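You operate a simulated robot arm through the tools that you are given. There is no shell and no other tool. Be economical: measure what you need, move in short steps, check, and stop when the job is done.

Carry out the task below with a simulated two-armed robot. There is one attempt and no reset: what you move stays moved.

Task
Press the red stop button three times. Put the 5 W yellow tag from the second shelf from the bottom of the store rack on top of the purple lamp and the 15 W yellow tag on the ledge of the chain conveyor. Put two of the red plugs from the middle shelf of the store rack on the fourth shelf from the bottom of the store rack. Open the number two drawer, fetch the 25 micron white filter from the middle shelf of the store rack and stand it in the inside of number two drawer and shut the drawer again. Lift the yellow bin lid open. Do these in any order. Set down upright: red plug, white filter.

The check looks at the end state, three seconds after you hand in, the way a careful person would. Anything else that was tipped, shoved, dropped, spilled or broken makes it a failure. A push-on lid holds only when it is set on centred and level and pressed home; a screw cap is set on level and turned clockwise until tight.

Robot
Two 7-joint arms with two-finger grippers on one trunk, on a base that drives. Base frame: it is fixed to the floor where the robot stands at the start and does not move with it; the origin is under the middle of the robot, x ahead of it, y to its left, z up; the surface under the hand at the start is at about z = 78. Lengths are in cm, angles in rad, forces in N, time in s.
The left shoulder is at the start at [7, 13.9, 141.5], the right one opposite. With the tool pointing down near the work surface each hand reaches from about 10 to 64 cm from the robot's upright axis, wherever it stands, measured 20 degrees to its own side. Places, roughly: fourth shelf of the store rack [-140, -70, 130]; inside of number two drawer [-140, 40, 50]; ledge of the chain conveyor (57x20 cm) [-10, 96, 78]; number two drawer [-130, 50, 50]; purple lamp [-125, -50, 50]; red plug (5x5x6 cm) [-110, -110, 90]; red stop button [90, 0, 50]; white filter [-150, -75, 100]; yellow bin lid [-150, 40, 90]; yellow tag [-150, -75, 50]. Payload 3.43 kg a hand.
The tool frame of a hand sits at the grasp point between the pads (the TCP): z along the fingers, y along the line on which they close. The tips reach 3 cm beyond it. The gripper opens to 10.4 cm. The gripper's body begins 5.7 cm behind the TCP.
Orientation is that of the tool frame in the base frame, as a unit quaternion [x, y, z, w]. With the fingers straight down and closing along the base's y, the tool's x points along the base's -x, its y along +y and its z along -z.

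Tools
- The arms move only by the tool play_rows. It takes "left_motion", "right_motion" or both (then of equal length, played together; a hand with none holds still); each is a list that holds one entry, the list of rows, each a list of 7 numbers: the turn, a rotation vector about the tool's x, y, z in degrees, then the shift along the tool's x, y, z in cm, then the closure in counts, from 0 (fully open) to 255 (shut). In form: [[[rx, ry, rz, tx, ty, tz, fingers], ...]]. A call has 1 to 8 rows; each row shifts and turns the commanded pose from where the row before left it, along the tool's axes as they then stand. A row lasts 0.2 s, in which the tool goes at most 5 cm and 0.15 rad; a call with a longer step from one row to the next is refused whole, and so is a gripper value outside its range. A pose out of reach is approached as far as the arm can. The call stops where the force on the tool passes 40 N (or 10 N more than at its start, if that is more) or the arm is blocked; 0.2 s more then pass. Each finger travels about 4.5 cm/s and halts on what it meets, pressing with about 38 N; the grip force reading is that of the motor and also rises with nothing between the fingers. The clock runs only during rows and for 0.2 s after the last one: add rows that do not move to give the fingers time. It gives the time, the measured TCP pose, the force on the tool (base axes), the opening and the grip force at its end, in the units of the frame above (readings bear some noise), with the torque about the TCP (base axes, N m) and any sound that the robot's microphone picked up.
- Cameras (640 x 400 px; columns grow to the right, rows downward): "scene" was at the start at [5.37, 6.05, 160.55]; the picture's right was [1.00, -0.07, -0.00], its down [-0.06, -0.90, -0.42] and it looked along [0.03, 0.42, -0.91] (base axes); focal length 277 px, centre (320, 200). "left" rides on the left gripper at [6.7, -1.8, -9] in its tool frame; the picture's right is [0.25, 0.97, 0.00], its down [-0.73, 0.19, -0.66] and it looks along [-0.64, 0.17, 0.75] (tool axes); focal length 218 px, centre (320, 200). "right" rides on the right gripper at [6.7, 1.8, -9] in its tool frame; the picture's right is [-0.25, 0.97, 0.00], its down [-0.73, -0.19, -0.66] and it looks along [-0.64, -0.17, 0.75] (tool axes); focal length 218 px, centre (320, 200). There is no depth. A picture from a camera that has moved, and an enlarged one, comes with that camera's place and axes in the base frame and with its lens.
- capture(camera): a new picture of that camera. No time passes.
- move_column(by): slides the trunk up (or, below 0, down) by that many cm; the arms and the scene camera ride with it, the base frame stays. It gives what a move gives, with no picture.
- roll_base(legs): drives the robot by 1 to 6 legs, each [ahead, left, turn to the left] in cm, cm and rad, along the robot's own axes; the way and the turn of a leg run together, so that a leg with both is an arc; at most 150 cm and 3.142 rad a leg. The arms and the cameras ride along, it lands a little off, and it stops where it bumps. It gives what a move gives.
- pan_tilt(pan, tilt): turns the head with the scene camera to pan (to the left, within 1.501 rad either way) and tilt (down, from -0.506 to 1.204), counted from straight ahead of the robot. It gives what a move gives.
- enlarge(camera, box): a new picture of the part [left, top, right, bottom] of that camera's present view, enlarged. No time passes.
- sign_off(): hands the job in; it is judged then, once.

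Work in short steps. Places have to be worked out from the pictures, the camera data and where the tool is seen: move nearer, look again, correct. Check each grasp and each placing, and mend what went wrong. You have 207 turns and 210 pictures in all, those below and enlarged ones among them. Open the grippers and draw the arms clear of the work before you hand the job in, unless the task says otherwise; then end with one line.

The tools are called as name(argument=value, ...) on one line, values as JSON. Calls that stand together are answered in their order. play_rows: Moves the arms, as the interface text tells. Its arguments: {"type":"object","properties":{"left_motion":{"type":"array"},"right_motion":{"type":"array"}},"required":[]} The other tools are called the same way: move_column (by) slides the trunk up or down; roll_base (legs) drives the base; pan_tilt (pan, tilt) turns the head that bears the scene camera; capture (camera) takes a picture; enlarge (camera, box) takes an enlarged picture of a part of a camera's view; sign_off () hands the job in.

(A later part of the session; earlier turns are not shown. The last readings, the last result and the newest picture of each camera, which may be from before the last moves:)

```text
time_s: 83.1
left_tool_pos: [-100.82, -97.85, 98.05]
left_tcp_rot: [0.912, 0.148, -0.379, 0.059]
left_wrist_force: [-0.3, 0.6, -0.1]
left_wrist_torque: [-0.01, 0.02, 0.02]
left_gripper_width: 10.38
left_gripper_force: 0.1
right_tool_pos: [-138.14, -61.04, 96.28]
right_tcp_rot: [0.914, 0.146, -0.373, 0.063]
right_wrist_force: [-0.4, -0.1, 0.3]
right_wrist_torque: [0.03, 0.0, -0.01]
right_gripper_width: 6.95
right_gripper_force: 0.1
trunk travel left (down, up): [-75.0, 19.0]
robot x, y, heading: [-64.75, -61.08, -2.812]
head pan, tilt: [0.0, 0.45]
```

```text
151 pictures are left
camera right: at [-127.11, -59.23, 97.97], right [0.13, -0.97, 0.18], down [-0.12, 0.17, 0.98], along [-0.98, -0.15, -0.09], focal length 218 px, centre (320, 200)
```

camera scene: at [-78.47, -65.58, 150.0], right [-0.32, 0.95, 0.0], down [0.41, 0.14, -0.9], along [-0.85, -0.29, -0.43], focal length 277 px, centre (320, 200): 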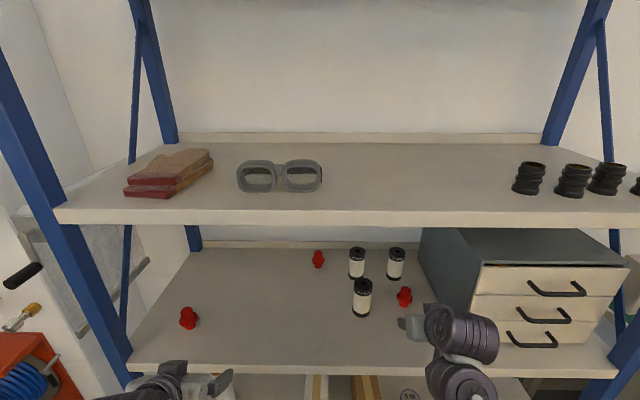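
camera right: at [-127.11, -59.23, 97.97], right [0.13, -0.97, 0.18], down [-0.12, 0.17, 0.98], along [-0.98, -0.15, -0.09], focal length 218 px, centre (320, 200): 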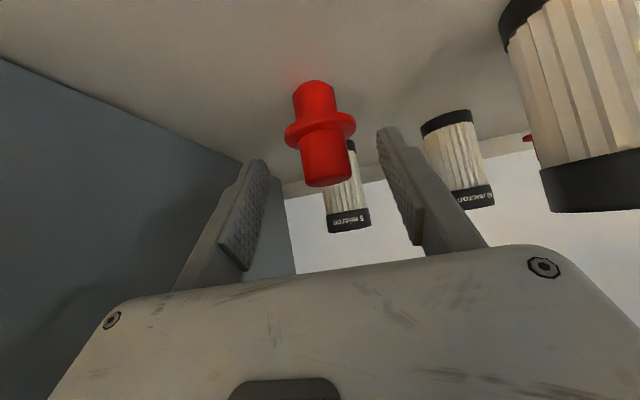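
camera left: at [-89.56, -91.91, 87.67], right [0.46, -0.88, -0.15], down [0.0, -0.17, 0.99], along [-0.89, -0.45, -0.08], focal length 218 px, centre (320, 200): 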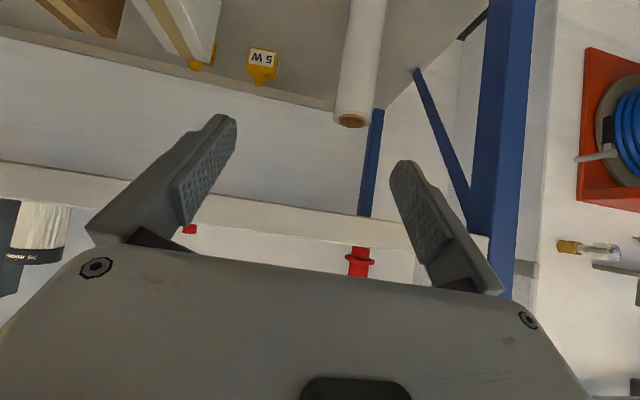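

Cap lies ~1.5 cm further ahead and 0.4 to the left; adjust and close.

play_rows(right_motion=[[[0, 0, 0, -1.06, 0.4, 1.06, 85], [0, 0, 0, 0, 0, 0, 255], [0, 0, 0, 0, 0, 0, 255], [0, 0, 0, 0, 0, 0, 255], [0, 0, 0, 0, 0, 0, 255]]])

capture(camera="right")

```text
time_s: 84.3
left_tool_pos: [-100.73, -97.79, 98.16]
left_tcp_rot: [0.911, 0.149, -0.379, 0.061]
left_wrist_force: [0.3, -0.2, -0.1]
left_wrist_torque: [0.03, 0.01, 0.0]
left_gripper_width: 10.38
left_gripper_force: 0.0
right_tool_pos: [-139.34, -61.89, 96.48]
right_tcp_rot: [0.913, 0.147, -0.375, 0.063]
right_wrist_force: [-0.7, 0.8, -0.2]
right_wrist_torque: [0.03, 0.02, -0.03]
right_gripper_width: 2.63
right_gripper_force: 37.5
trunk travel left (down, up): [-75.0, 19.0]
robot x, y, heading: [-65.0, -60.92, -2.811]
head pan, tilt: [0.0, 0.45]
```

```text
150 pictures are left
camera right: at [-128.16, -60.16, 98.08], right [0.13, -0.97, 0.18], down [-0.12, 0.17, 0.98], along [-0.98, -0.15, -0.09], focal length 218 px, centre (320, 200)
```

right: 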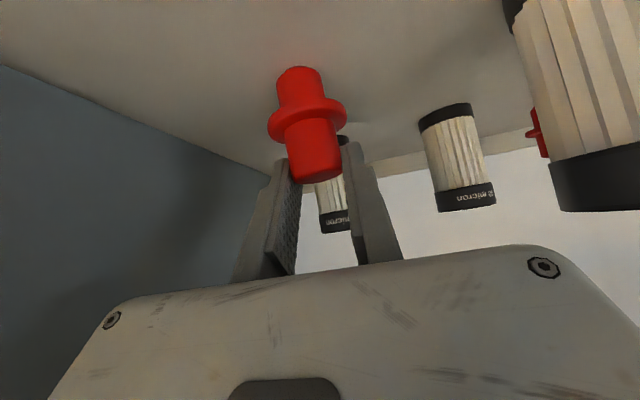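

Gripped at 2.63 cm. Lift 3 cm and check.

play_rows(right_motion=[[[0, 0, 0, -1.06, 0, -1.06, 255], [0, 0, 0, -1.06, 0, -1.06, 255], [0, 0, 0, 0, 0, 0, 255]]])

capture(camera="right")

```text
time_s: 85.1
left_tool_pos: [-100.9, -97.81, 98.07]
left_tcp_rot: [0.912, 0.148, -0.379, 0.061]
left_wrist_force: [0.1, 0.6, 0.4]
left_wrist_torque: [-0.02, 0.04, 0.0]
left_gripper_width: 10.38
left_gripper_force: 0.1
right_tool_pos: [-139.46, -61.94, 99.37]
right_tcp_rot: [0.914, 0.146, -0.375, 0.062]
right_wrist_force: [-0.1, -0.9, -0.4]
right_wrist_torque: [0.01, 0.0, -0.01]
right_gripper_width: 2.57
right_gripper_force: 37.9
trunk travel left (down, up): [-75.0, 19.0]
robot x, y, heading: [-65.37, -60.83, -2.81]
head pan, tilt: [0.0, 0.45]
```

```text
149 pictures are left
camera right: at [-128.32, -60.18, 100.97], right [0.13, -0.97, 0.18], down [-0.12, 0.17, 0.98], along [-0.98, -0.15, -0.09], focal length 218 px, centre (320, 200)
```

right: 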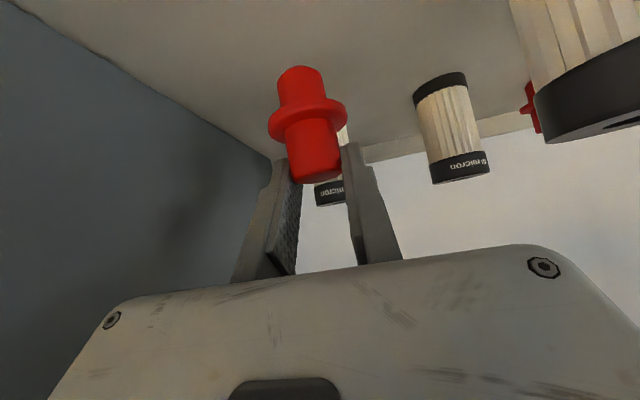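

Plug C held. Now the left hand toward plug A: left 11, forward 7.5.

play_rows(left_motion=[[[0, 0, 0, -1.77, 3.7, 1.77, 100], [0, 0, 0, -1.77, 3.7, 1.77, 100], [0, 0, 0, -1.77, 3.6, 1.77, 100], [0, 0, 0, 0, 0, 0, 100]]])

capture(camera="left")

capture(camera="scene")

```text
time_s: 86.1
left_tool_pos: [-104.34, -110.58, 98.18]
left_tcp_rot: [0.911, 0.148, -0.38, 0.061]
left_wrist_force: [0.2, 0.4, 0.4]
left_wrist_torque: [0.01, -0.02, -0.06]
left_gripper_width: 6.31
left_gripper_force: 0.0
right_tool_pos: [-139.36, -61.91, 99.33]
right_tcp_rot: [0.913, 0.146, -0.376, 0.063]
right_wrist_force: [0.5, 0.5, -0.3]
right_wrist_torque: [-0.02, 0.0, 0.02]
right_gripper_width: 2.56
right_gripper_force: 37.7
trunk travel left (down, up): [-75.0, 19.0]
robot x, y, heading: [-65.24, -60.95, -2.813]
head pan, tilt: [0.0, 0.45]
```

```text
148 pictures are left
camera left: at [-94.5, -105.32, 99.61], right [0.48, -0.86, -0.18], down [0.02, -0.2, 0.98], along [-0.88, -0.47, -0.08], focal length 218 px, centre (320, 200)
```

left: 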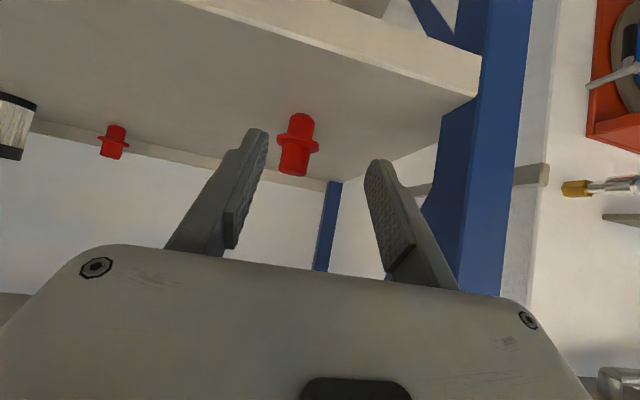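

```text
147 pictures are left
camera scene: at [-78.59, -65.53, 149.99], right [-0.32, 0.95, 0.0], down [0.41, 0.14, -0.9], along [-0.85, -0.29, -0.43], focal length 277 px, centre (320, 200)
```

scene: 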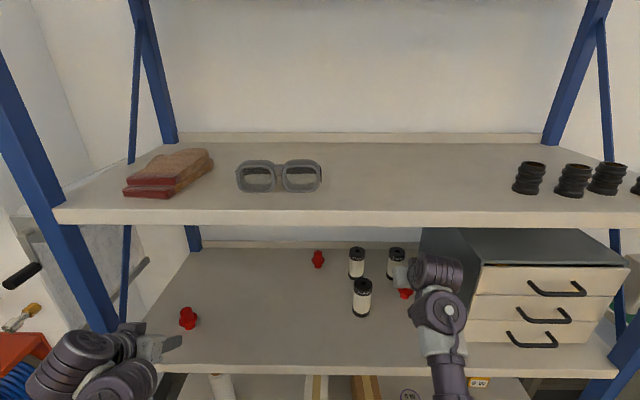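

Plug A at p≈144.7, q≈-70.7. Advance 8.8 cm, down 1.7, right 1.3 and check.

play_rows(left_motion=[[[0, 0, 0, -1.7, -0.5, 2.5, 100], [0, 0, 0, -1.7, -0.5, 2.5, 100], [0, 0, 0, -1.6, -0.3, 2.4, 100]]])

capture(camera="left")

```text
time_s: 86.9
left_tool_pos: [-113.45, -112.08, 96.2]
left_tcp_rot: [0.911, 0.148, -0.379, 0.06]
left_wrist_force: [0.0, 0.2, -0.6]
left_wrist_torque: [0.0, 0.0, 0.04]
left_gripper_width: 6.3
left_gripper_force: 0.2
right_tool_pos: [-139.45, -61.98, 99.27]
right_tcp_rot: [0.914, 0.146, -0.374, 0.062]
right_wrist_force: [0.1, -0.1, -1.3]
right_wrist_torque: [-0.01, 0.01, -0.02]
right_gripper_width: 2.62
right_gripper_force: 37.9
trunk travel left (down, up): [-75.0, 19.0]
robot x, y, heading: [-64.82, -61.48, -2.817]
head pan, tilt: [0.0, 0.45]
```

```text
146 pictures are left
camera left: at [-103.62, -106.75, 97.67], right [0.48, -0.86, -0.18], down [0.01, -0.2, 0.98], along [-0.88, -0.47, -0.08], focal length 218 px, centre (320, 200)
```

left: 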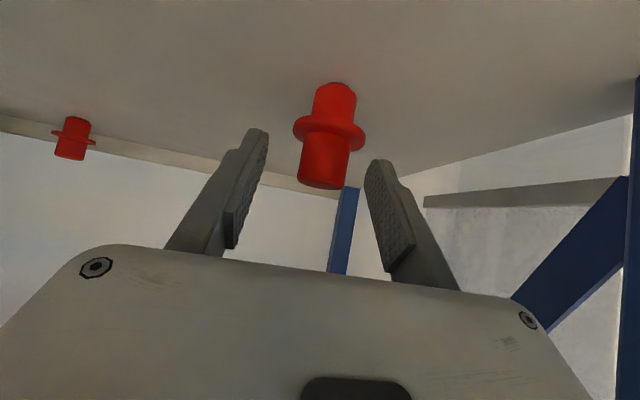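

Aligned; forward 1.1 and close.

play_rows(left_motion=[[[0, 0, 0, -0.95, 0.1, 0.7, 100], [0, 0, 0, 0, 0, 0, 255], [0, 0, 0, 0, 0, 0, 255], [0, 0, 0, 0, 0, 0, 255], [0, 0, 0, 0, 0, 0, 255]]])

play_rows(left_motion=[[[0, 0, 0, -1.06, 0, -1.06, 255], [0, 0, 0, -1.06, 0, -1.06, 255], [0, 0, 0, 0, 0, 0, 255]]])

capture(camera="left")

```text
time_s: 88.1
left_tool_pos: [-114.5, -112.43, 96.6]
left_tcp_rot: [0.912, 0.148, -0.379, 0.06]
left_wrist_force: [1.1, -0.4, 0.2]
left_wrist_torque: [0.03, -0.02, 0.0]
left_gripper_width: 2.59
left_gripper_force: 37.5
right_tool_pos: [-139.37, -62.0, 99.32]
right_tcp_rot: [0.914, 0.146, -0.374, 0.062]
right_wrist_force: [0.5, -0.5, -0.3]
right_wrist_torque: [-0.02, 0.02, 0.04]
right_gripper_width: 2.61
right_gripper_force: 37.8
trunk travel left (down, up): [-75.0, 19.0]
robot x, y, heading: [-65.17, -60.88, -2.812]
head pan, tilt: [0.0, 0.45]
```

```text
time_s: 88.9
left_tool_pos: [-114.24, -112.61, 99.49]
left_tcp_rot: [0.911, 0.148, -0.379, 0.06]
left_wrist_force: [-0.3, 0.1, -1.3]
left_wrist_torque: [-0.05, -0.02, 0.05]
left_gripper_width: 2.63
left_gripper_force: 38.1
right_tool_pos: [-139.55, -61.94, 99.14]
right_tcp_rot: [0.914, 0.146, -0.374, 0.062]
right_wrist_force: [-0.2, 0.4, -0.6]
right_wrist_torque: [0.02, 0.0, 0.0]
right_gripper_width: 2.57
right_gripper_force: 37.8
trunk travel left (down, up): [-75.0, 19.0]
robot x, y, heading: [-64.91, -61.01, -2.813]
head pan, tilt: [0.0, 0.45]
```

```text
145 pictures are left
camera left: at [-104.45, -107.24, 101.02], right [0.48, -0.86, -0.18], down [0.01, -0.2, 0.98], along [-0.88, -0.47, -0.08], focal length 218 px, centre (320, 200)
```

left: 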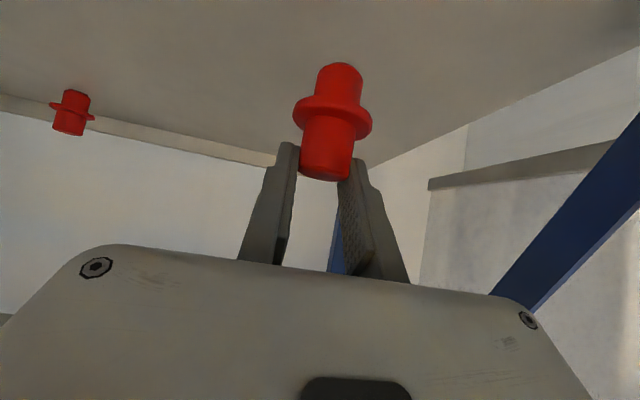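

Both plugs held. Back the base out 28 cm with arms extended, then raise the trunk.

roll_base(legs=[[-32, 0, 0]])

move_column(by=19)

play_rows(left_motion=[[[0, 0, 0, -3.3, 0, -3.3, 255], [0, 0, 0, -3.3, 0, -3.3, 255], [0, 0, 0, -3.3, 0, -3.3, 255], [0, 0, 0, -3.3, 0, -3.3, 255], [0, 0, 0, -1, 0, -1, 255]]], right_motion=[[[0, 0, 0, -3.3, 0, -3.3, 255], [0, 0, 0, -3.3, 0, -3.3, 255], [0, 0, 0, -3.3, 0, -3.3, 255], [0, 0, 0, -3.3, 0, -3.3, 255], [0, 0, 0, -1, 0, -1, 255]]])

```text
time_s: 91.1
left_tool_pos: [-84.27, -101.93, 99.46]
left_tcp_rot: [0.912, 0.145, -0.379, 0.059]
left_wrist_force: [-0.5, -0.7, -0.4]
left_wrist_torque: [0.0, 0.01, 0.02]
left_gripper_width: 2.6
left_gripper_force: 38.4
right_tool_pos: [-109.19, -51.2, 99.24]
right_tcp_rot: [0.914, 0.142, -0.375, 0.06]
right_wrist_force: [0.4, 0.6, -0.2]
right_wrist_torque: [0.02, -0.02, 0.0]
right_gripper_width: 2.63
right_gripper_force: 37.8
trunk travel left (down, up): [-75.0, 19.0]
robot x, y, heading: [-34.61, -50.56, -2.821]
head pan, tilt: [0.0, 0.45]
```

```text
time_s: 93.2
left_tool_pos: [-84.29, -101.93, 118.46]
left_tcp_rot: [0.912, 0.145, -0.379, 0.059]
left_wrist_force: [0.7, 0.3, -0.3]
left_wrist_torque: [-0.02, 0.03, 0.04]
left_gripper_width: 2.6
left_gripper_force: 37.8
right_tool_pos: [-109.08, -51.16, 118.2]
right_tcp_rot: [0.914, 0.142, -0.375, 0.06]
right_wrist_force: [-0.3, -0.5, -0.5]
right_wrist_torque: [0.02, 0.01, -0.02]
right_gripper_width: 2.6
right_gripper_force: 37.9
trunk travel left (down, up): [-94.0, 0.0]
robot x, y, heading: [-35.0, -50.68, -2.817]
head pan, tilt: [0.0, 0.45]
```

```text
time_s: 94.3
left_tool_pos: [-84.42, -101.62, 137.57]
left_tcp_rot: [0.912, 0.145, -0.379, 0.059]
left_wrist_force: [0.1, -0.3, -0.7]
left_wrist_torque: [-0.02, 0.01, 0.02]
left_gripper_width: 2.61
left_gripper_force: 37.7
left hand out of reach, approached as far as the arm can: row 5
right_tool_pos: [-109.17, -50.98, 138.3]
right_tcp_rot: [0.914, 0.142, -0.374, 0.061]
right_wrist_force: [0.2, -0.1, -0.6]
right_wrist_torque: [-0.01, 0.02, 0.0]
right_gripper_width: 2.6
right_gripper_force: 38.1
trunk travel left (down, up): [-94.0, 0.0]
robot x, y, heading: [-34.65, -50.7, -2.815]
head pan, tilt: [0.0, 0.45]
```

Both at z≈138. Shelf 4's free area is the middle (q≈-33…-3). Bring the left hand inward 32 cm and right 6 cm left, then drive 9 right.

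play_rows(left_motion=[[[0, 0, 0, 0, -4.6, 0, 255], [0, 0, 0, 0, -4.6, 0, 255], [0, 0, 0, 0, -4.6, 0, 255], [0, 0, 0, 0, -4.6, 0, 255], [0, 0, 0, 0, -4.6, 0, 255], [0, 0, 0, 0, -4.6, 0, 255], [0, 0, 0, 0, -4.4, 0, 255]]])

roll_base(legs=[[0, -9, 0]])

pan_tilt(pan=0, tilt=0.45)

capture(camera="scene")

```text
time_s: 96.0
left_tool_pos: [-94.23, -71.0, 137.11]
left_tcp_rot: [0.912, 0.145, -0.379, 0.06]
left_wrist_force: [0.4, 0.4, -0.2]
left_wrist_torque: [-0.04, -0.01, 0.03]
left_gripper_width: 2.62
left_gripper_force: 37.8
left hand out of reach, approached as far as the arm can: row 1
right_tool_pos: [-109.38, -50.81, 138.19]
right_tcp_rot: [0.914, 0.141, -0.375, 0.061]
right_wrist_force: [-0.2, 0.4, -0.1]
right_wrist_torque: [-0.03, 0.01, -0.03]
right_gripper_width: 2.61
right_gripper_force: 37.9
trunk travel left (down, up): [-94.0, 0.0]
robot x, y, heading: [-34.59, -50.83, -2.817]
head pan, tilt: [0.0, 0.45]
```

```text
time_s: 97.0
left_tool_pos: [-96.53, -63.75, 137.01]
left_tcp_rot: [0.912, 0.147, -0.379, 0.056]
left_wrist_force: [0.5, -0.9, 0.2]
left_wrist_torque: [0.04, 0.0, -0.02]
left_gripper_width: 2.61
left_gripper_force: 37.4
right_tool_pos: [-111.64, -43.58, 138.5]
right_tcp_rot: [0.914, 0.143, -0.375, 0.058]
right_wrist_force: [-0.1, -0.5, 0.7]
right_wrist_torque: [0.05, 0.05, -0.03]
right_gripper_width: 2.6
right_gripper_force: 38.0
trunk travel left (down, up): [-94.0, 0.0]
robot x, y, heading: [-37.33, -42.56, -2.819]
head pan, tilt: [0.0, 0.45]
```

```text
time_s: 97.7
left_tool_pos: [-96.48, -63.52, 137.09]
left_tcp_rot: [0.912, 0.147, -0.38, 0.058]
left_wrist_force: [0.3, -0.2, -0.5]
left_wrist_torque: [0.01, 0.04, -0.03]
left_gripper_width: 2.6
left_gripper_force: 37.8
right_tool_pos: [-111.81, -43.36, 138.36]
right_tcp_rot: [0.914, 0.144, -0.376, 0.059]
right_wrist_force: [0.8, -1.4, 0.6]
right_wrist_torque: [0.05, 0.01, -0.04]
right_gripper_width: 2.61
right_gripper_force: 38.3
trunk travel left (down, up): [-94.0, 0.0]
robot x, y, heading: [-37.65, -42.2, -2.825]
head pan, tilt: [0.0, 0.45]
```

```text
144 pictures are left
camera scene: at [-50.86, -47.46, 168.95], right [-0.32, 0.95, 0.0], down [0.41, 0.14, -0.9], along [-0.85, -0.28, -0.44], focal length 277 px, centre (320, 200)
```

scene: 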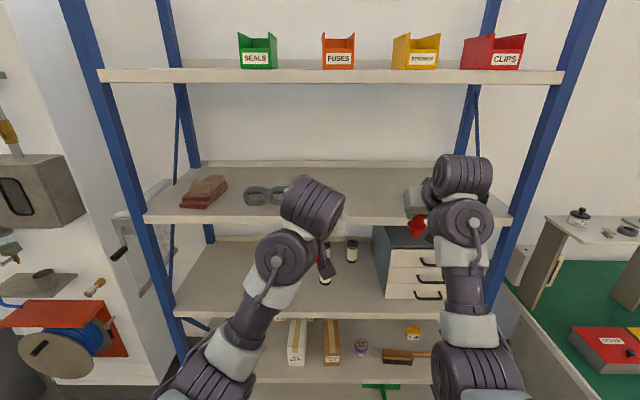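

Measure shelf-4 edge height with an enlarged view.

enlarge(camera="scene", box=[330, 150, 530, 320])

capture(camera="right")

capture(camera="left")

```text
2.35 times, centred on (430, 235) of scene
camera zoom: at [-50.86, -47.46, 168.95], right [-0.32, 0.95, 0.0], down [0.41, 0.14, -0.9], along [-0.85, -0.28, -0.44], focal length 652 px, centre (61, 118)
```

zoom: 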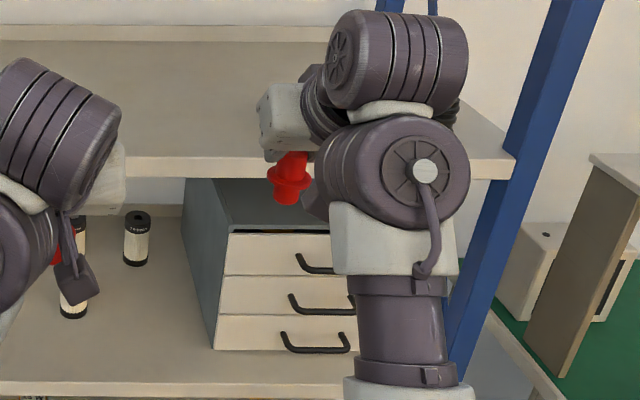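

```text
142 pictures are left
camera right: at [-100.61, -41.6, 140.04], right [0.13, -0.98, 0.18], down [-0.11, 0.16, 0.98], along [-0.99, -0.14, -0.09], focal length 218 px, centre (320, 200)
```

right: 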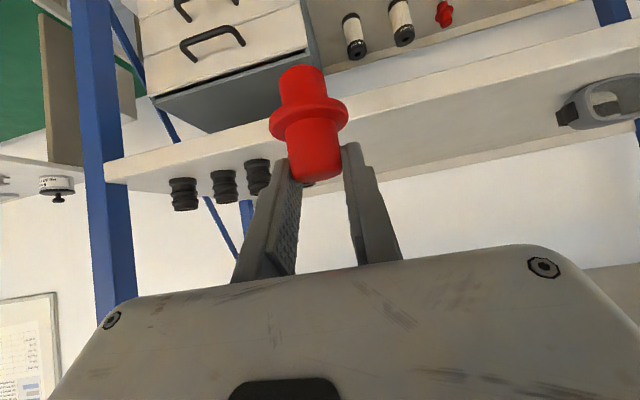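

```text
141 pictures are left
camera left: at [-86.74, -58.24, 138.62], right [0.47, -0.86, -0.18], down [0.01, -0.2, 0.98], along [-0.88, -0.46, -0.08], focal length 218 px, centre (320, 200)
```

left: 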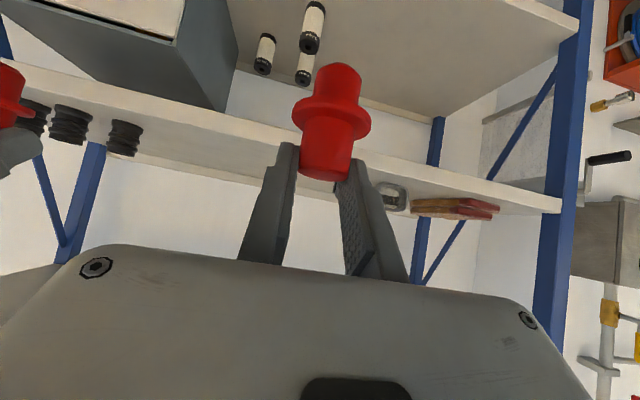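

Shelf 4 ≈129, so release height TCP z≈135.2. Left hand forward 8, right hand left 5, then drive ahead 20.

play_rows(left_motion=[[[0, 0, 0, -2.9, 0, 2.7, 255], [0, 0, 0, -2.9, 0, 2.7, 255], [0, 0, 0, -0.5, 0, -0.2, 255]]], right_motion=[[[0, 0, 0, 0, 2.5, 0, 255], [0, 0, 0, 0, 2.5, 0, 255], [0, 0, 0, 0, 0, 0, 255]]])

roll_base(legs=[[20, 0, 0]])

capture(camera="right")

capture(camera="left")

capture(camera="scene")

```text
time_s: 98.5
left_tool_pos: [-104.63, -65.22, 138.08]
left_tcp_rot: [0.912, 0.145, -0.379, 0.059]
left_wrist_force: [0.2, -0.1, -0.3]
left_wrist_torque: [-0.01, 0.03, -0.01]
left_gripper_width: 2.58
left_gripper_force: 38.4
right_tool_pos: [-110.39, -47.58, 138.41]
right_tcp_rot: [0.914, 0.143, -0.375, 0.062]
right_wrist_force: [1.5, -0.3, -0.3]
right_wrist_torque: [0.06, 0.02, 0.03]
right_gripper_width: 2.61
right_gripper_force: 38.2
trunk travel left (down, up): [-94.0, 0.0]
robot x, y, heading: [-37.49, -42.24, -2.82]
head pan, tilt: [0.0, 0.45]
```

```text
time_s: 100.1
left_tool_pos: [-123.79, -71.51, 138.23]
left_tcp_rot: [0.912, 0.144, -0.381, 0.059]
left_wrist_force: [0.3, -1.4, -0.3]
left_wrist_torque: [-0.01, 0.0, 0.02]
left_gripper_width: 2.6
left_gripper_force: 37.6
right_tool_pos: [-129.62, -53.65, 138.72]
right_tcp_rot: [0.913, 0.141, -0.378, 0.06]
right_wrist_force: [0.8, 0.3, 0.1]
right_wrist_torque: [-0.02, 0.0, 0.0]
right_gripper_width: 2.61
right_gripper_force: 38.2
trunk travel left (down, up): [-94.0, 0.0]
robot x, y, heading: [-56.93, -48.38, -2.819]
head pan, tilt: [0.0, 0.45]
```

```text
140 pictures are left
camera right: at [-118.44, -51.99, 140.34], right [0.12, -0.98, 0.18], down [-0.11, 0.17, 0.98], along [-0.99, -0.14, -0.09], focal length 218 px, centre (320, 200)
```

right: 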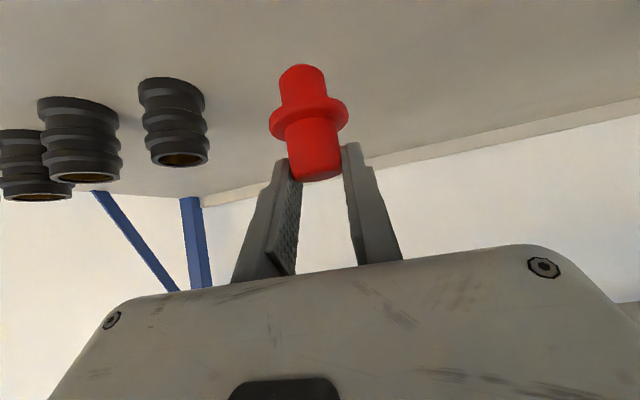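

```text
139 pictures are left
camera left: at [-113.88, -66.22, 139.72], right [0.47, -0.87, -0.18], down [0.02, -0.2, 0.98], along [-0.88, -0.46, -0.08], focal length 218 px, centre (320, 200)
```

left: 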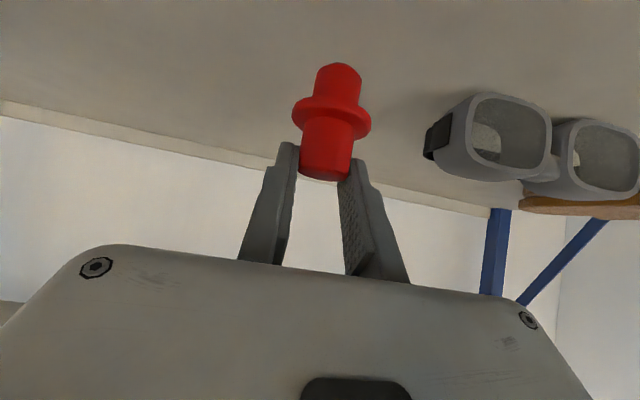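

```text
138 pictures are left
camera scene: at [-70.09, -53.14, 169.01], right [-0.31, 0.95, 0.0], down [0.41, 0.13, -0.9], along [-0.86, -0.28, -0.43], focal length 277 px, centre (320, 200)
```

scene: 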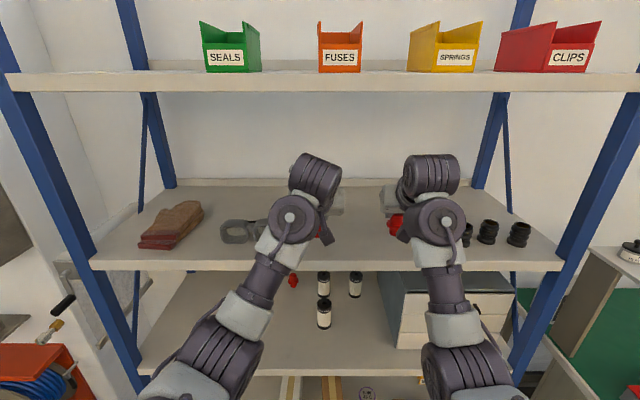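

Both over shelf 4, clear of neighbours. Lower ~2.8 (right) / 2.3 (left) slowly.

play_rows(left_motion=[[[0, 0, 0, 0.36, 0, 0.36, 255], [0, 0, 0, 0.36, 0, 0.36, 255], [0, 0, 0, 0.36, 0, 0.36, 255], [0, 0, 0, 0.36, 0, 0.36, 255], [0, 0, 0, 0.18, 0, 0.18, 255]]], right_motion=[[[0, 0, 0, 0.43, 0, 0.43, 255], [0, 0, 0, 0.43, 0, 0.43, 255], [0, 0, 0, 0.43, 0, 0.43, 255], [0, 0, 0, 0.43, 0, 0.43, 255], [0, 0, 0, 0.25, 0, 0.25, 255]]])

```text
time_s: 101.3
left_tool_pos: [-124.06, -71.68, 135.56]
left_tcp_rot: [0.912, 0.144, -0.38, 0.058]
left_wrist_force: [-0.6, 0.3, -1.3]
left_wrist_torque: [-0.02, -0.02, 0.0]
left_gripper_width: 2.63
left_gripper_force: 38.1
right_tool_pos: [-129.89, -53.69, 135.65]
right_tcp_rot: [0.914, 0.141, -0.376, 0.061]
right_wrist_force: [-0.2, 0.4, -1.5]
right_wrist_torque: [0.0, 0.01, -0.03]
right_gripper_width: 2.59
right_gripper_force: 38.2
trunk travel left (down, up): [-94.0, 0.0]
robot x, y, heading: [-57.2, -48.86, -2.827]
head pan, tilt: [0.0, 0.45]
```

Not yet in contact; lower further in 0.2 cm steps.

play_rows(left_motion=[[[0, 0, 0, 0.15, 0, 0.15, 255], [0, 0, 0, 0.15, 0, 0.15, 255]]], right_motion=[[[0, 0, 0, 0.15, 0, 0.15, 255], [0, 0, 0, 0.15, 0, 0.15, 255]]])

capture(camera="right")

```text
time_s: 101.9
left_tool_pos: [-124.01, -71.72, 135.48]
left_tcp_rot: [0.911, 0.145, -0.382, 0.059]
left_wrist_force: [-3.7, -5.5, 12.4]
left_wrist_torque: [-0.38, 0.27, 0.04]
left_gripper_width: 2.6
left_gripper_force: 38.2
right_tool_pos: [-129.92, -53.77, 135.45]
right_tcp_rot: [0.913, 0.14, -0.378, 0.059]
right_wrist_force: [-2.2, 0.1, 7.7]
right_wrist_torque: [-0.1, 0.2, 0.05]
right_gripper_width: 2.56
right_gripper_force: 38.3
trunk travel left (down, up): [-94.0, 0.0]
robot x, y, heading: [-57.02, -48.34, -2.826]
head pan, tilt: [0.0, 0.45]
```

```text
137 pictures are left
camera right: at [-118.75, -52.07, 137.09], right [0.12, -0.98, 0.18], down [-0.11, 0.17, 0.98], along [-0.99, -0.14, -0.09], focal length 218 px, centre (320, 200)
```

right: 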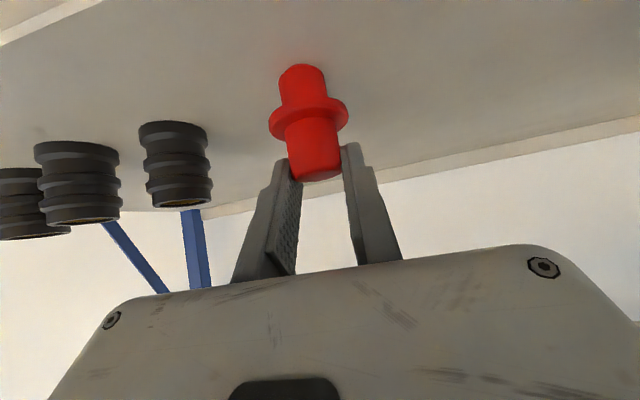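

Contact felt on both. Ease off, open, and withdraw up-and-back.

play_rows(left_motion=[[[0, 0, 0, -0.1, 0, -0.1, 255], [0, 0, 0, 0, 0, 0, 110], [0, 0, 0, 0, 0, 0, 110], [0, 0, 0, 0, 0, 0, 110], [0, 0, 0, 0, 0, -2, 110], [0, 0, 0, 0, 0, -3, 110], [0, 0, 0, 1, 0, -3, 110]]], right_motion=[[[0, 0, 0, -0.05, 0, -0.05, 255], [0, 0, 0, 0, 0, 0, 110], [0, 0, 0, 0, 0, 0, 110], [0, 0, 0, 0, 0, 0, 110], [0, 0, 0, 0, 0, -2, 110], [0, 0, 0, 0, 0, -3, 110], [0, 0, 0, 1, 0, -3, 110]]])

capture(camera="right")

capture(camera="left")

```text
time_s: 103.5
left_tool_pos: [-117.7, -69.46, 140.37]
left_tcp_rot: [0.912, 0.144, -0.38, 0.058]
left_wrist_force: [0.4, 0.4, 0.5]
left_wrist_torque: [0.02, -0.03, 0.01]
left_gripper_width: 5.92
left_gripper_force: 0.1
right_tool_pos: [-124.74, -52.18, 139.86]
right_tcp_rot: [0.914, 0.142, -0.375, 0.06]
right_wrist_force: [0.5, 0.0, -0.5]
right_wrist_torque: [-0.01, -0.01, 0.02]
right_gripper_width: 5.9
right_gripper_force: 0.1
right hand out of reach, approached as far as the arm can: row 7
trunk travel left (down, up): [-94.0, 0.0]
robot x, y, heading: [-57.37, -48.87, -2.821]
head pan, tilt: [0.0, 0.45]
```

```text
136 pictures are left
camera right: at [-113.6, -50.45, 141.58], right [0.12, -0.98, 0.18], down [-0.11, 0.17, 0.98], along [-0.99, -0.14, -0.09], focal length 218 px, centre (320, 200)
```

right: 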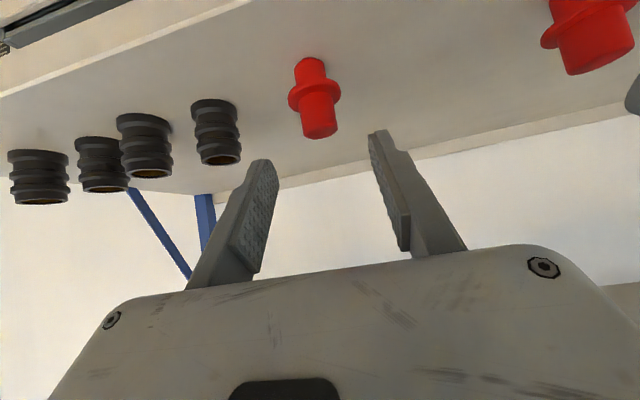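

```text
135 pictures are left
camera left: at [-107.88, -64.33, 141.85], right [0.47, -0.87, -0.18], down [0.01, -0.2, 0.98], along [-0.88, -0.46, -0.08], focal length 218 px, centre (320, 200)
```

left: 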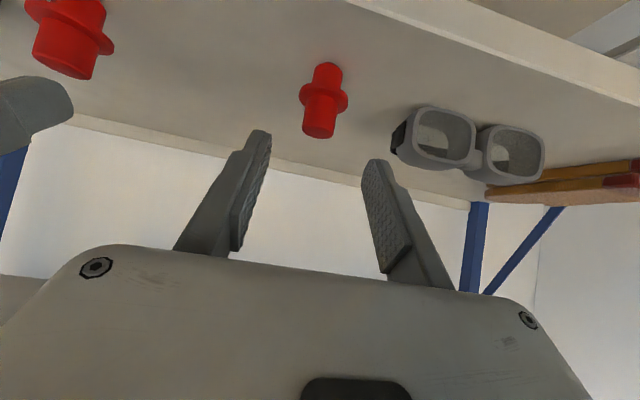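

Both plugs stand upright on shelf 4. Back out, lower the trunk, and look at shelf 2.

roll_base(legs=[[-22, 8, 0]])

move_column(by=-68)

pan_tilt(pan=0, tilt=0.35)

capture(camera="scene")

```text
time_s: 105.2
left_tool_pos: [-95.18, -70.65, 140.09]
left_tcp_rot: [0.913, 0.145, -0.377, 0.06]
left_wrist_force: [0.0, 0.6, -0.2]
left_wrist_torque: [-0.01, 0.0, -0.02]
left_gripper_width: 5.91
left_gripper_force: 0.0
right_tool_pos: [-102.12, -53.21, 139.62]
right_tcp_rot: [0.915, 0.142, -0.373, 0.06]
right_wrist_force: [-0.1, -0.7, -0.4]
right_wrist_torque: [0.01, 0.0, 0.02]
right_gripper_width: 5.91
right_gripper_force: 0.1
trunk travel left (down, up): [-94.0, 0.0]
robot x, y, heading: [-34.05, -49.47, -2.823]
head pan, tilt: [0.0, 0.45]
```

```text
refused: -68 is not a number from -40 to 40
```

```text
time_s: 105.9
left_tool_pos: [-94.87, -70.45, 140.18]
left_tcp_rot: [0.912, 0.145, -0.379, 0.059]
left_wrist_force: [-0.1, 0.2, 0.4]
left_wrist_torque: [-0.02, 0.02, 0.0]
left_gripper_width: 5.89
left_gripper_force: 0.0
right_tool_pos: [-101.99, -53.11, 139.66]
right_tcp_rot: [0.914, 0.142, -0.375, 0.061]
right_wrist_force: [-0.3, 0.0, -0.3]
right_wrist_torque: [-0.01, 0.0, 0.04]
right_gripper_width: 5.93
right_gripper_force: 0.0
trunk travel left (down, up): [-94.0, 0.0]
robot x, y, heading: [-33.73, -49.81, -2.822]
head pan, tilt: [0.0, 0.351]
```

```text
134 pictures are left
camera scene: at [-47.68, -54.18, 169.84], right [-0.31, 0.95, 0.0], down [0.33, 0.11, -0.94], along [-0.89, -0.29, -0.35], focal length 277 px, centre (320, 200)
```

scene: 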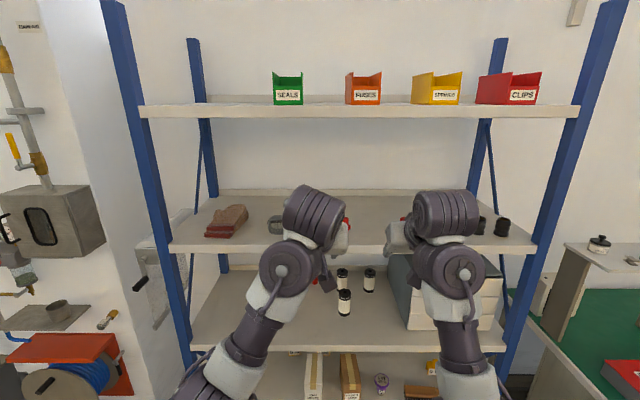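

Lower in two strokes and spread the hands.

move_column(by=-36)

move_column(by=-36)

play_rows(left_motion=[[[0, 0, 0, 0, 4.5, 0, 0], [0, 0, 0, 0, 4.5, 0, 0], [0, 0, 0, 0, 4.5, 0, 0], [0, 0, 0, 0, 4.5, 0, 0]]], right_motion=[[[0, 0, 0, 0, -4, 0, 110], [0, 0, 0, 0, -4, 0, 110], [0, 0, 0, 0, -4, 0, 110], [0, 0, 0, 0, -4, 0, 110]]])

capture(camera="scene")

enlarge(camera="scene", box=[160, 160, 460, 330])

```text
time_s: 109.4
left_tool_pos: [-94.63, -70.44, 104.21]
left_tcp_rot: [0.912, 0.144, -0.379, 0.059]
left_wrist_force: [-0.8, 0.2, 0.3]
left_wrist_torque: [0.03, 0.04, -0.02]
left_gripper_width: 5.95
left_gripper_force: 0.0
right_tool_pos: [-101.66, -53.23, 103.74]
right_tcp_rot: [0.914, 0.143, -0.374, 0.06]
right_wrist_force: [-0.2, -0.2, -0.3]
right_wrist_torque: [0.0, 0.02, -0.03]
right_gripper_width: 5.93
right_gripper_force: 0.0
trunk travel left (down, up): [-58.0, 36.0]
robot x, y, heading: [-33.69, -49.21, -2.822]
head pan, tilt: [0.0, 0.351]
```

```text
time_s: 112.9
left_tool_pos: [-94.58, -70.51, 68.19]
left_tcp_rot: [0.912, 0.145, -0.379, 0.059]
left_wrist_force: [0.0, 0.1, -0.1]
left_wrist_torque: [-0.01, -0.03, -0.04]
left_gripper_width: 5.93
left_gripper_force: 0.0
right_tool_pos: [-101.67, -53.13, 67.79]
right_tcp_rot: [0.914, 0.142, -0.374, 0.06]
right_wrist_force: [-0.7, -0.2, 0.4]
right_wrist_torque: [0.01, -0.01, 0.0]
right_gripper_width: 5.93
right_gripper_force: 0.1
trunk travel left (down, up): [-22.0, 72.0]
robot x, y, heading: [-33.96, -49.33, -2.823]
head pan, tilt: [0.0, 0.351]
```

```text
time_s: 113.9
left_tool_pos: [-88.95, -87.47, 66.67]
left_tcp_rot: [0.912, 0.145, -0.379, 0.059]
left_wrist_force: [1.1, 0.3, -0.6]
left_wrist_torque: [-0.01, -0.01, 0.02]
left_gripper_width: 10.41
left_gripper_force: 0.0
left hand out of reach, approached as far as the arm can: row 3, 4
right_tool_pos: [-106.33, -37.53, 67.71]
right_tcp_rot: [0.914, 0.144, -0.375, 0.061]
right_wrist_force: [0.1, 0.2, -0.1]
right_wrist_torque: [-0.04, -0.01, -0.03]
right_gripper_width: 5.92
right_gripper_force: 0.0
trunk travel left (down, up): [-22.0, 72.0]
robot x, y, heading: [-33.54, -49.52, -2.821]
head pan, tilt: [0.0, 0.351]
```

```text
133 pictures are left
camera scene: at [-47.46, -54.18, 97.87], right [-0.31, 0.95, 0.0], down [0.33, 0.11, -0.94], along [-0.89, -0.3, -0.34], focal length 277 px, centre (320, 200)
```

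scene: 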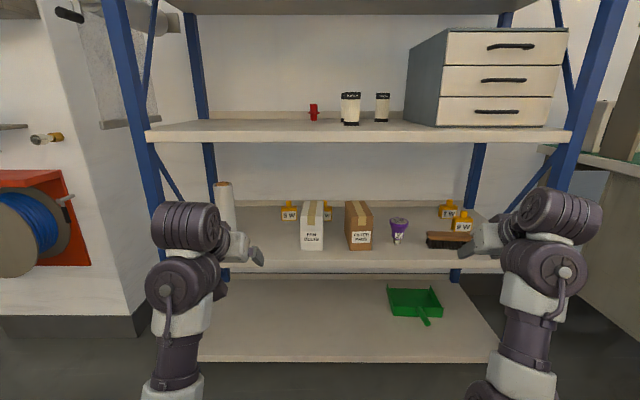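

```text
2.13 times, centred on (310, 245) of scene
camera zoom: at [-47.46, -54.18, 97.87], right [-0.31, 0.95, 0.0], down [0.33, 0.11, -0.94], along [-0.89, -0.3, -0.34], focal length 592 px, centre (341, 104)
```

zoom: 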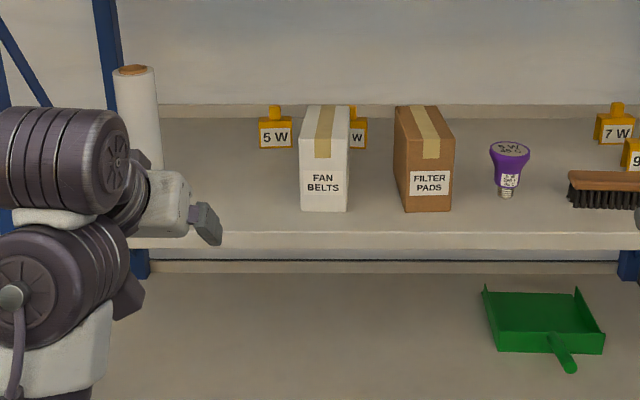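

Shelf 2 view: 5 W tag between the film roll and FAN BELTS box; 15 W behind the box. I tuck the right hand back/down and lower the left hand to tag height, still outside the rack.

play_rows(left_motion=[[[0, 0, 0, 1.4, -1, 1.4, 60], [0, 0, 0, 1.4, -1, 1.4, 60], [0, 0, 0, 1.4, -1, 1.4, 60], [0, 0, 0, 1.4, -1, 1.4, 60], [0, 0, 0, 0, 0, 0, 60]]], right_motion=[[[0, 0, 0, 4.6, 0, -0.7, 110], [0, 0, 0, 4.6, 0, -0.7, 110], [0, 0, 0, 4.6, 0, -0.7, 110], [0, 0, 0, 4.6, 0, -0.7, 110], [0, 0, 0, 4.6, 0, -0.7, 110]]])

capture(camera="left")

```text
time_s: 115.1
left_tool_pos: [-90.22, -83.8, 58.6]
left_tcp_rot: [0.912, 0.144, -0.379, 0.058]
left_wrist_force: [-0.7, 0.1, -0.2]
left_wrist_torque: [0.0, -0.01, -0.04]
left_gripper_width: 7.97
left_gripper_force: 0.1
right_tool_pos: [-92.39, -35.47, 53.31]
right_tcp_rot: [0.913, 0.142, -0.377, 0.06]
right_wrist_force: [-0.1, -1.3, 0.5]
right_wrist_torque: [-0.01, 0.0, 0.01]
right_gripper_width: 5.92
right_gripper_force: 0.1
right hand out of reach, approached as far as the arm can: row 1, 2, 3
trunk travel left (down, up): [-22.0, 72.0]
robot x, y, heading: [-34.12, -49.32, -2.826]
head pan, tilt: [0.0, 0.351]
```

```text
131 pictures are left
camera left: at [-80.38, -78.54, 60.16], right [0.47, -0.86, -0.18], down [0.01, -0.2, 0.98], along [-0.88, -0.46, -0.08], focal length 218 px, centre (320, 200)
```

left: 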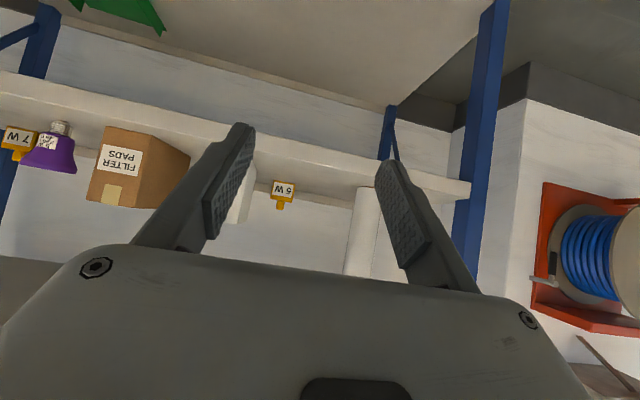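

Drive 26 cm forward; the left hand enters the gap between roll and box.

roll_base(legs=[[26, 0, 0]])

capture(camera="left")

capture(camera="scene")

```text
time_s: 117.0
left_tool_pos: [-114.46, -92.02, 58.57]
left_tcp_rot: [0.912, 0.146, -0.379, 0.059]
left_wrist_force: [-0.8, -0.2, -0.4]
left_wrist_torque: [-0.02, 0.0, 0.0]
left_gripper_width: 7.95
left_gripper_force: 0.1
right_tool_pos: [-116.87, -43.76, 53.28]
right_tcp_rot: [0.913, 0.143, -0.376, 0.06]
right_wrist_force: [-0.2, 0.5, 1.1]
right_wrist_torque: [0.02, -0.03, 0.0]
right_gripper_width: 5.89
right_gripper_force: 0.1
trunk travel left (down, up): [-22.0, 72.0]
robot x, y, heading: [-58.07, -58.03, -2.818]
head pan, tilt: [0.0, 0.351]
```

```text
130 pictures are left
camera left: at [-104.69, -86.8, 60.16], right [0.47, -0.86, -0.18], down [0.01, -0.2, 0.98], along [-0.88, -0.46, -0.08], focal length 218 px, centre (320, 200)
```

left: 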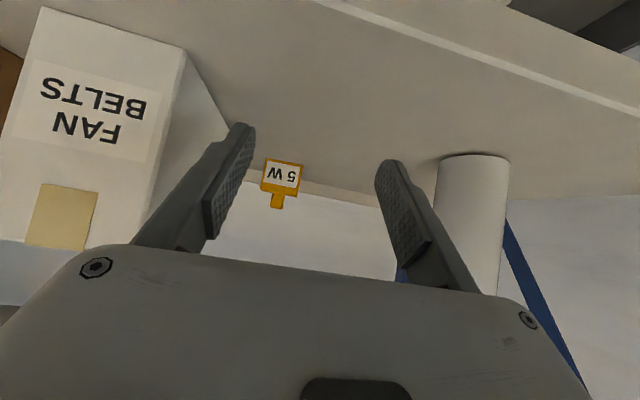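

```text
129 pictures are left
camera scene: at [-71.85, -62.34, 97.86], right [-0.32, 0.95, 0.0], down [0.33, 0.11, -0.94], along [-0.89, -0.3, -0.34], focal length 277 px, centre (320, 200)
```

scene: 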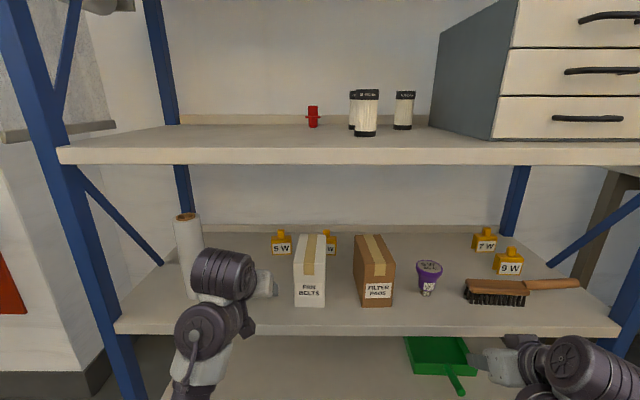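

Tag 5 W at p≈162.5, q≈-48.3; the FAN BELTS box edge is near (q≈-42.6), so I yaw the hand 12° and go in 20 cm, then check.

play_rows(left_motion=[[[4.25, 0, 4.25, 0, 0, 0, 75], [4.25, 0, 4.25, 0, 0, 0, 75], [0, 0, 0, -2.49, 0.34, 3.19, 75], [0, 0, 0, -2.49, 0.34, 3.19, 75], [0, 0, 0, -2.49, 0.34, 3.19, 75], [0, 0, 0, -2.49, 0.34, 3.19, 75]]])

capture(camera="left")

capture(camera="scene")

```text
time_s: 118.3
left_tool_pos: [-130.4, -95.18, 56.87]
left_tcp_rot: [0.922, 0.05, -0.383, 0.02]
left_wrist_force: [-0.6, 0.4, 0.1]
left_wrist_torque: [0.01, 0.01, -0.02]
left_gripper_width: 7.35
left_gripper_force: 0.2
right_tool_pos: [-116.85, -43.7, 53.29]
right_tcp_rot: [0.914, 0.142, -0.376, 0.059]
right_wrist_force: [-0.4, 0.5, 0.0]
right_wrist_torque: [-0.01, -0.02, 0.02]
right_gripper_width: 5.92
right_gripper_force: 0.1
trunk travel left (down, up): [-22.0, 72.0]
robot x, y, heading: [-58.15, -57.97, -2.82]
head pan, tilt: [0.0, 0.351]
```

```text
128 pictures are left
camera left: at [-119.77, -92.19, 58.33], right [0.28, -0.94, -0.18], down [-0.03, -0.2, 0.98], along [-0.96, -0.27, -0.08], focal length 218 px, centre (320, 200)
```

left: 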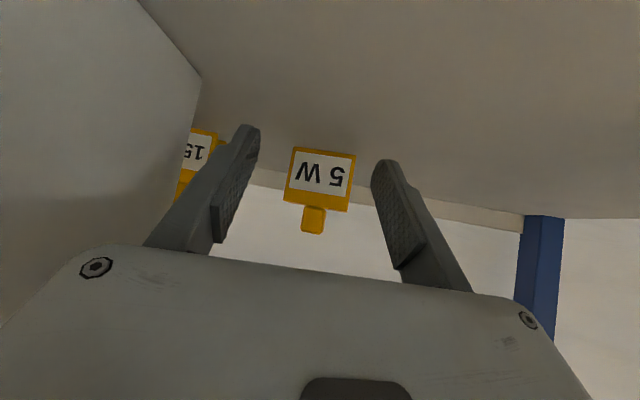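

```text
127 pictures are left
camera scene: at [-71.84, -62.33, 97.86], right [-0.32, 0.95, 0.0], down [0.33, 0.11, -0.94], along [-0.89, -0.3, -0.34], focal length 277 px, centre (320, 200)
```

scene: 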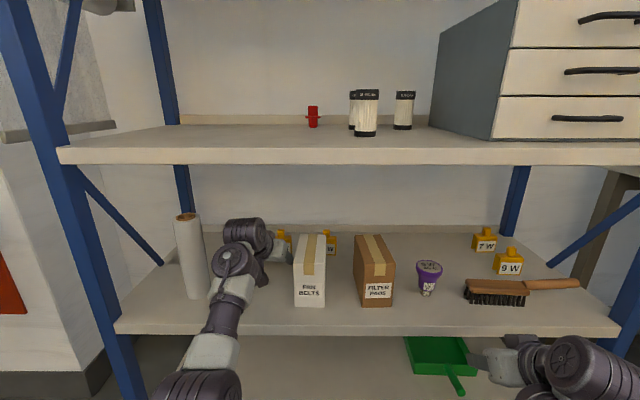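

Aligned; tag ≈5.4 cm wide. Open to 8.5, advance 7.3 cm.

play_rows(left_motion=[[[0, 0, 0, -1.55, 0, 1.9, 46], [0, 0, 0, -1.55, 0, 1.9, 46], [0, 0, 0, -1.55, 0, 1.85, 46]]])

capture(camera="left")

```text
time_s: 119.2
left_tool_pos: [-136.33, -95.51, 56.15]
left_tcp_rot: [0.922, 0.05, -0.384, 0.019]
left_wrist_force: [-0.2, 0.8, -1.2]
left_wrist_torque: [0.06, -0.02, -0.04]
left_gripper_width: 8.5
left_gripper_force: 0.0
left hand out of reach, approached as far as the arm can: row 3
right_tool_pos: [-116.96, -43.77, 53.23]
right_tcp_rot: [0.913, 0.144, -0.376, 0.06]
right_wrist_force: [-0.9, 0.5, 0.1]
right_wrist_torque: [0.01, -0.01, 0.01]
right_gripper_width: 5.94
right_gripper_force: 0.0
trunk travel left (down, up): [-22.0, 72.0]
robot x, y, heading: [-57.84, -57.9, -2.822]
head pan, tilt: [0.0, 0.351]
```

```text
126 pictures are left
camera left: at [-125.65, -92.51, 57.66], right [0.28, -0.94, -0.18], down [-0.03, -0.2, 0.98], along [-0.96, -0.27, -0.08], focal length 218 px, centre (320, 200)
```

left: 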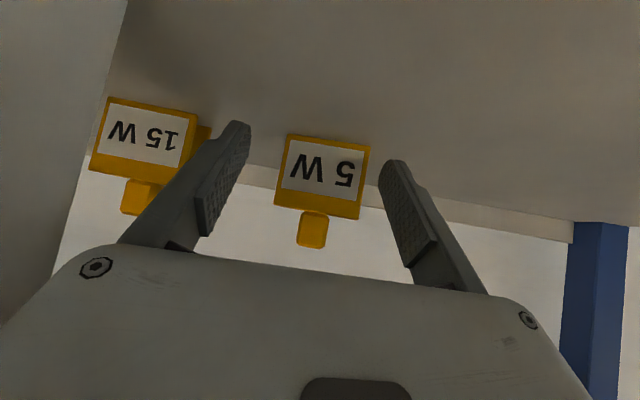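

Need ~4.5 cm more; raise the right hand a little, then nudge the base ahead 4.5 and correct sideways.

play_rows(right_motion=[[[0, 0, 0, -2.1, 0, -2.1, 110], [0, 0, 0, -2.1, 0, -2.1, 110]]])

roll_base(legs=[[4.5, 0, 0]])

capture(camera="left")

```text
time_s: 119.8
left_tool_pos: [-136.31, -95.49, 56.19]
left_tcp_rot: [0.922, 0.049, -0.384, 0.019]
left_wrist_force: [0.2, -0.9, 0.2]
left_wrist_torque: [0.01, 0.03, 0.01]
left_gripper_width: 8.52
left_gripper_force: 0.0
right_tool_pos: [-118.55, -44.94, 54.65]
right_tcp_rot: [0.913, 0.143, -0.376, 0.061]
right_wrist_force: [-0.7, -0.7, 0.3]
right_wrist_torque: [0.0, 0.03, 0.03]
right_gripper_width: 5.91
right_gripper_force: 0.0
right hand out of reach, approached as far as the arm can: row 1, 2
trunk travel left (down, up): [-22.0, 72.0]
robot x, y, heading: [-58.07, -58.12, -2.822]
head pan, tilt: [0.0, 0.351]
```

```text
time_s: 120.7
left_tool_pos: [-140.59, -97.03, 56.06]
left_tcp_rot: [0.922, 0.051, -0.383, 0.02]
left_wrist_force: [0.8, -0.5, -0.1]
left_wrist_torque: [0.01, 0.01, 0.03]
left_gripper_width: 8.53
left_gripper_force: 0.0
right_tool_pos: [-122.75, -46.47, 54.51]
right_tcp_rot: [0.914, 0.144, -0.375, 0.06]
right_wrist_force: [0.5, -0.8, 0.2]
right_wrist_torque: [0.02, 0.01, 0.01]
right_gripper_width: 5.9
right_gripper_force: 0.0
trunk travel left (down, up): [-22.0, 72.0]
robot x, y, heading: [-62.36, -59.1, -2.815]
head pan, tilt: [0.0, 0.351]
```

```text
125 pictures are left
camera left: at [-129.87, -93.96, 57.65], right [0.28, -0.94, -0.18], down [-0.03, -0.2, 0.98], along [-0.96, -0.27, -0.08], focal length 218 px, centre (320, 200)
```

left: 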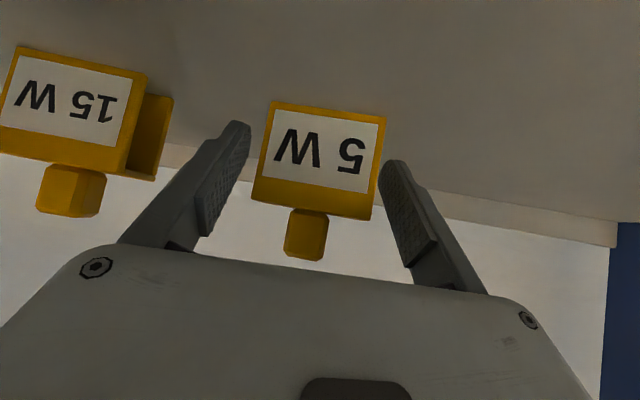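

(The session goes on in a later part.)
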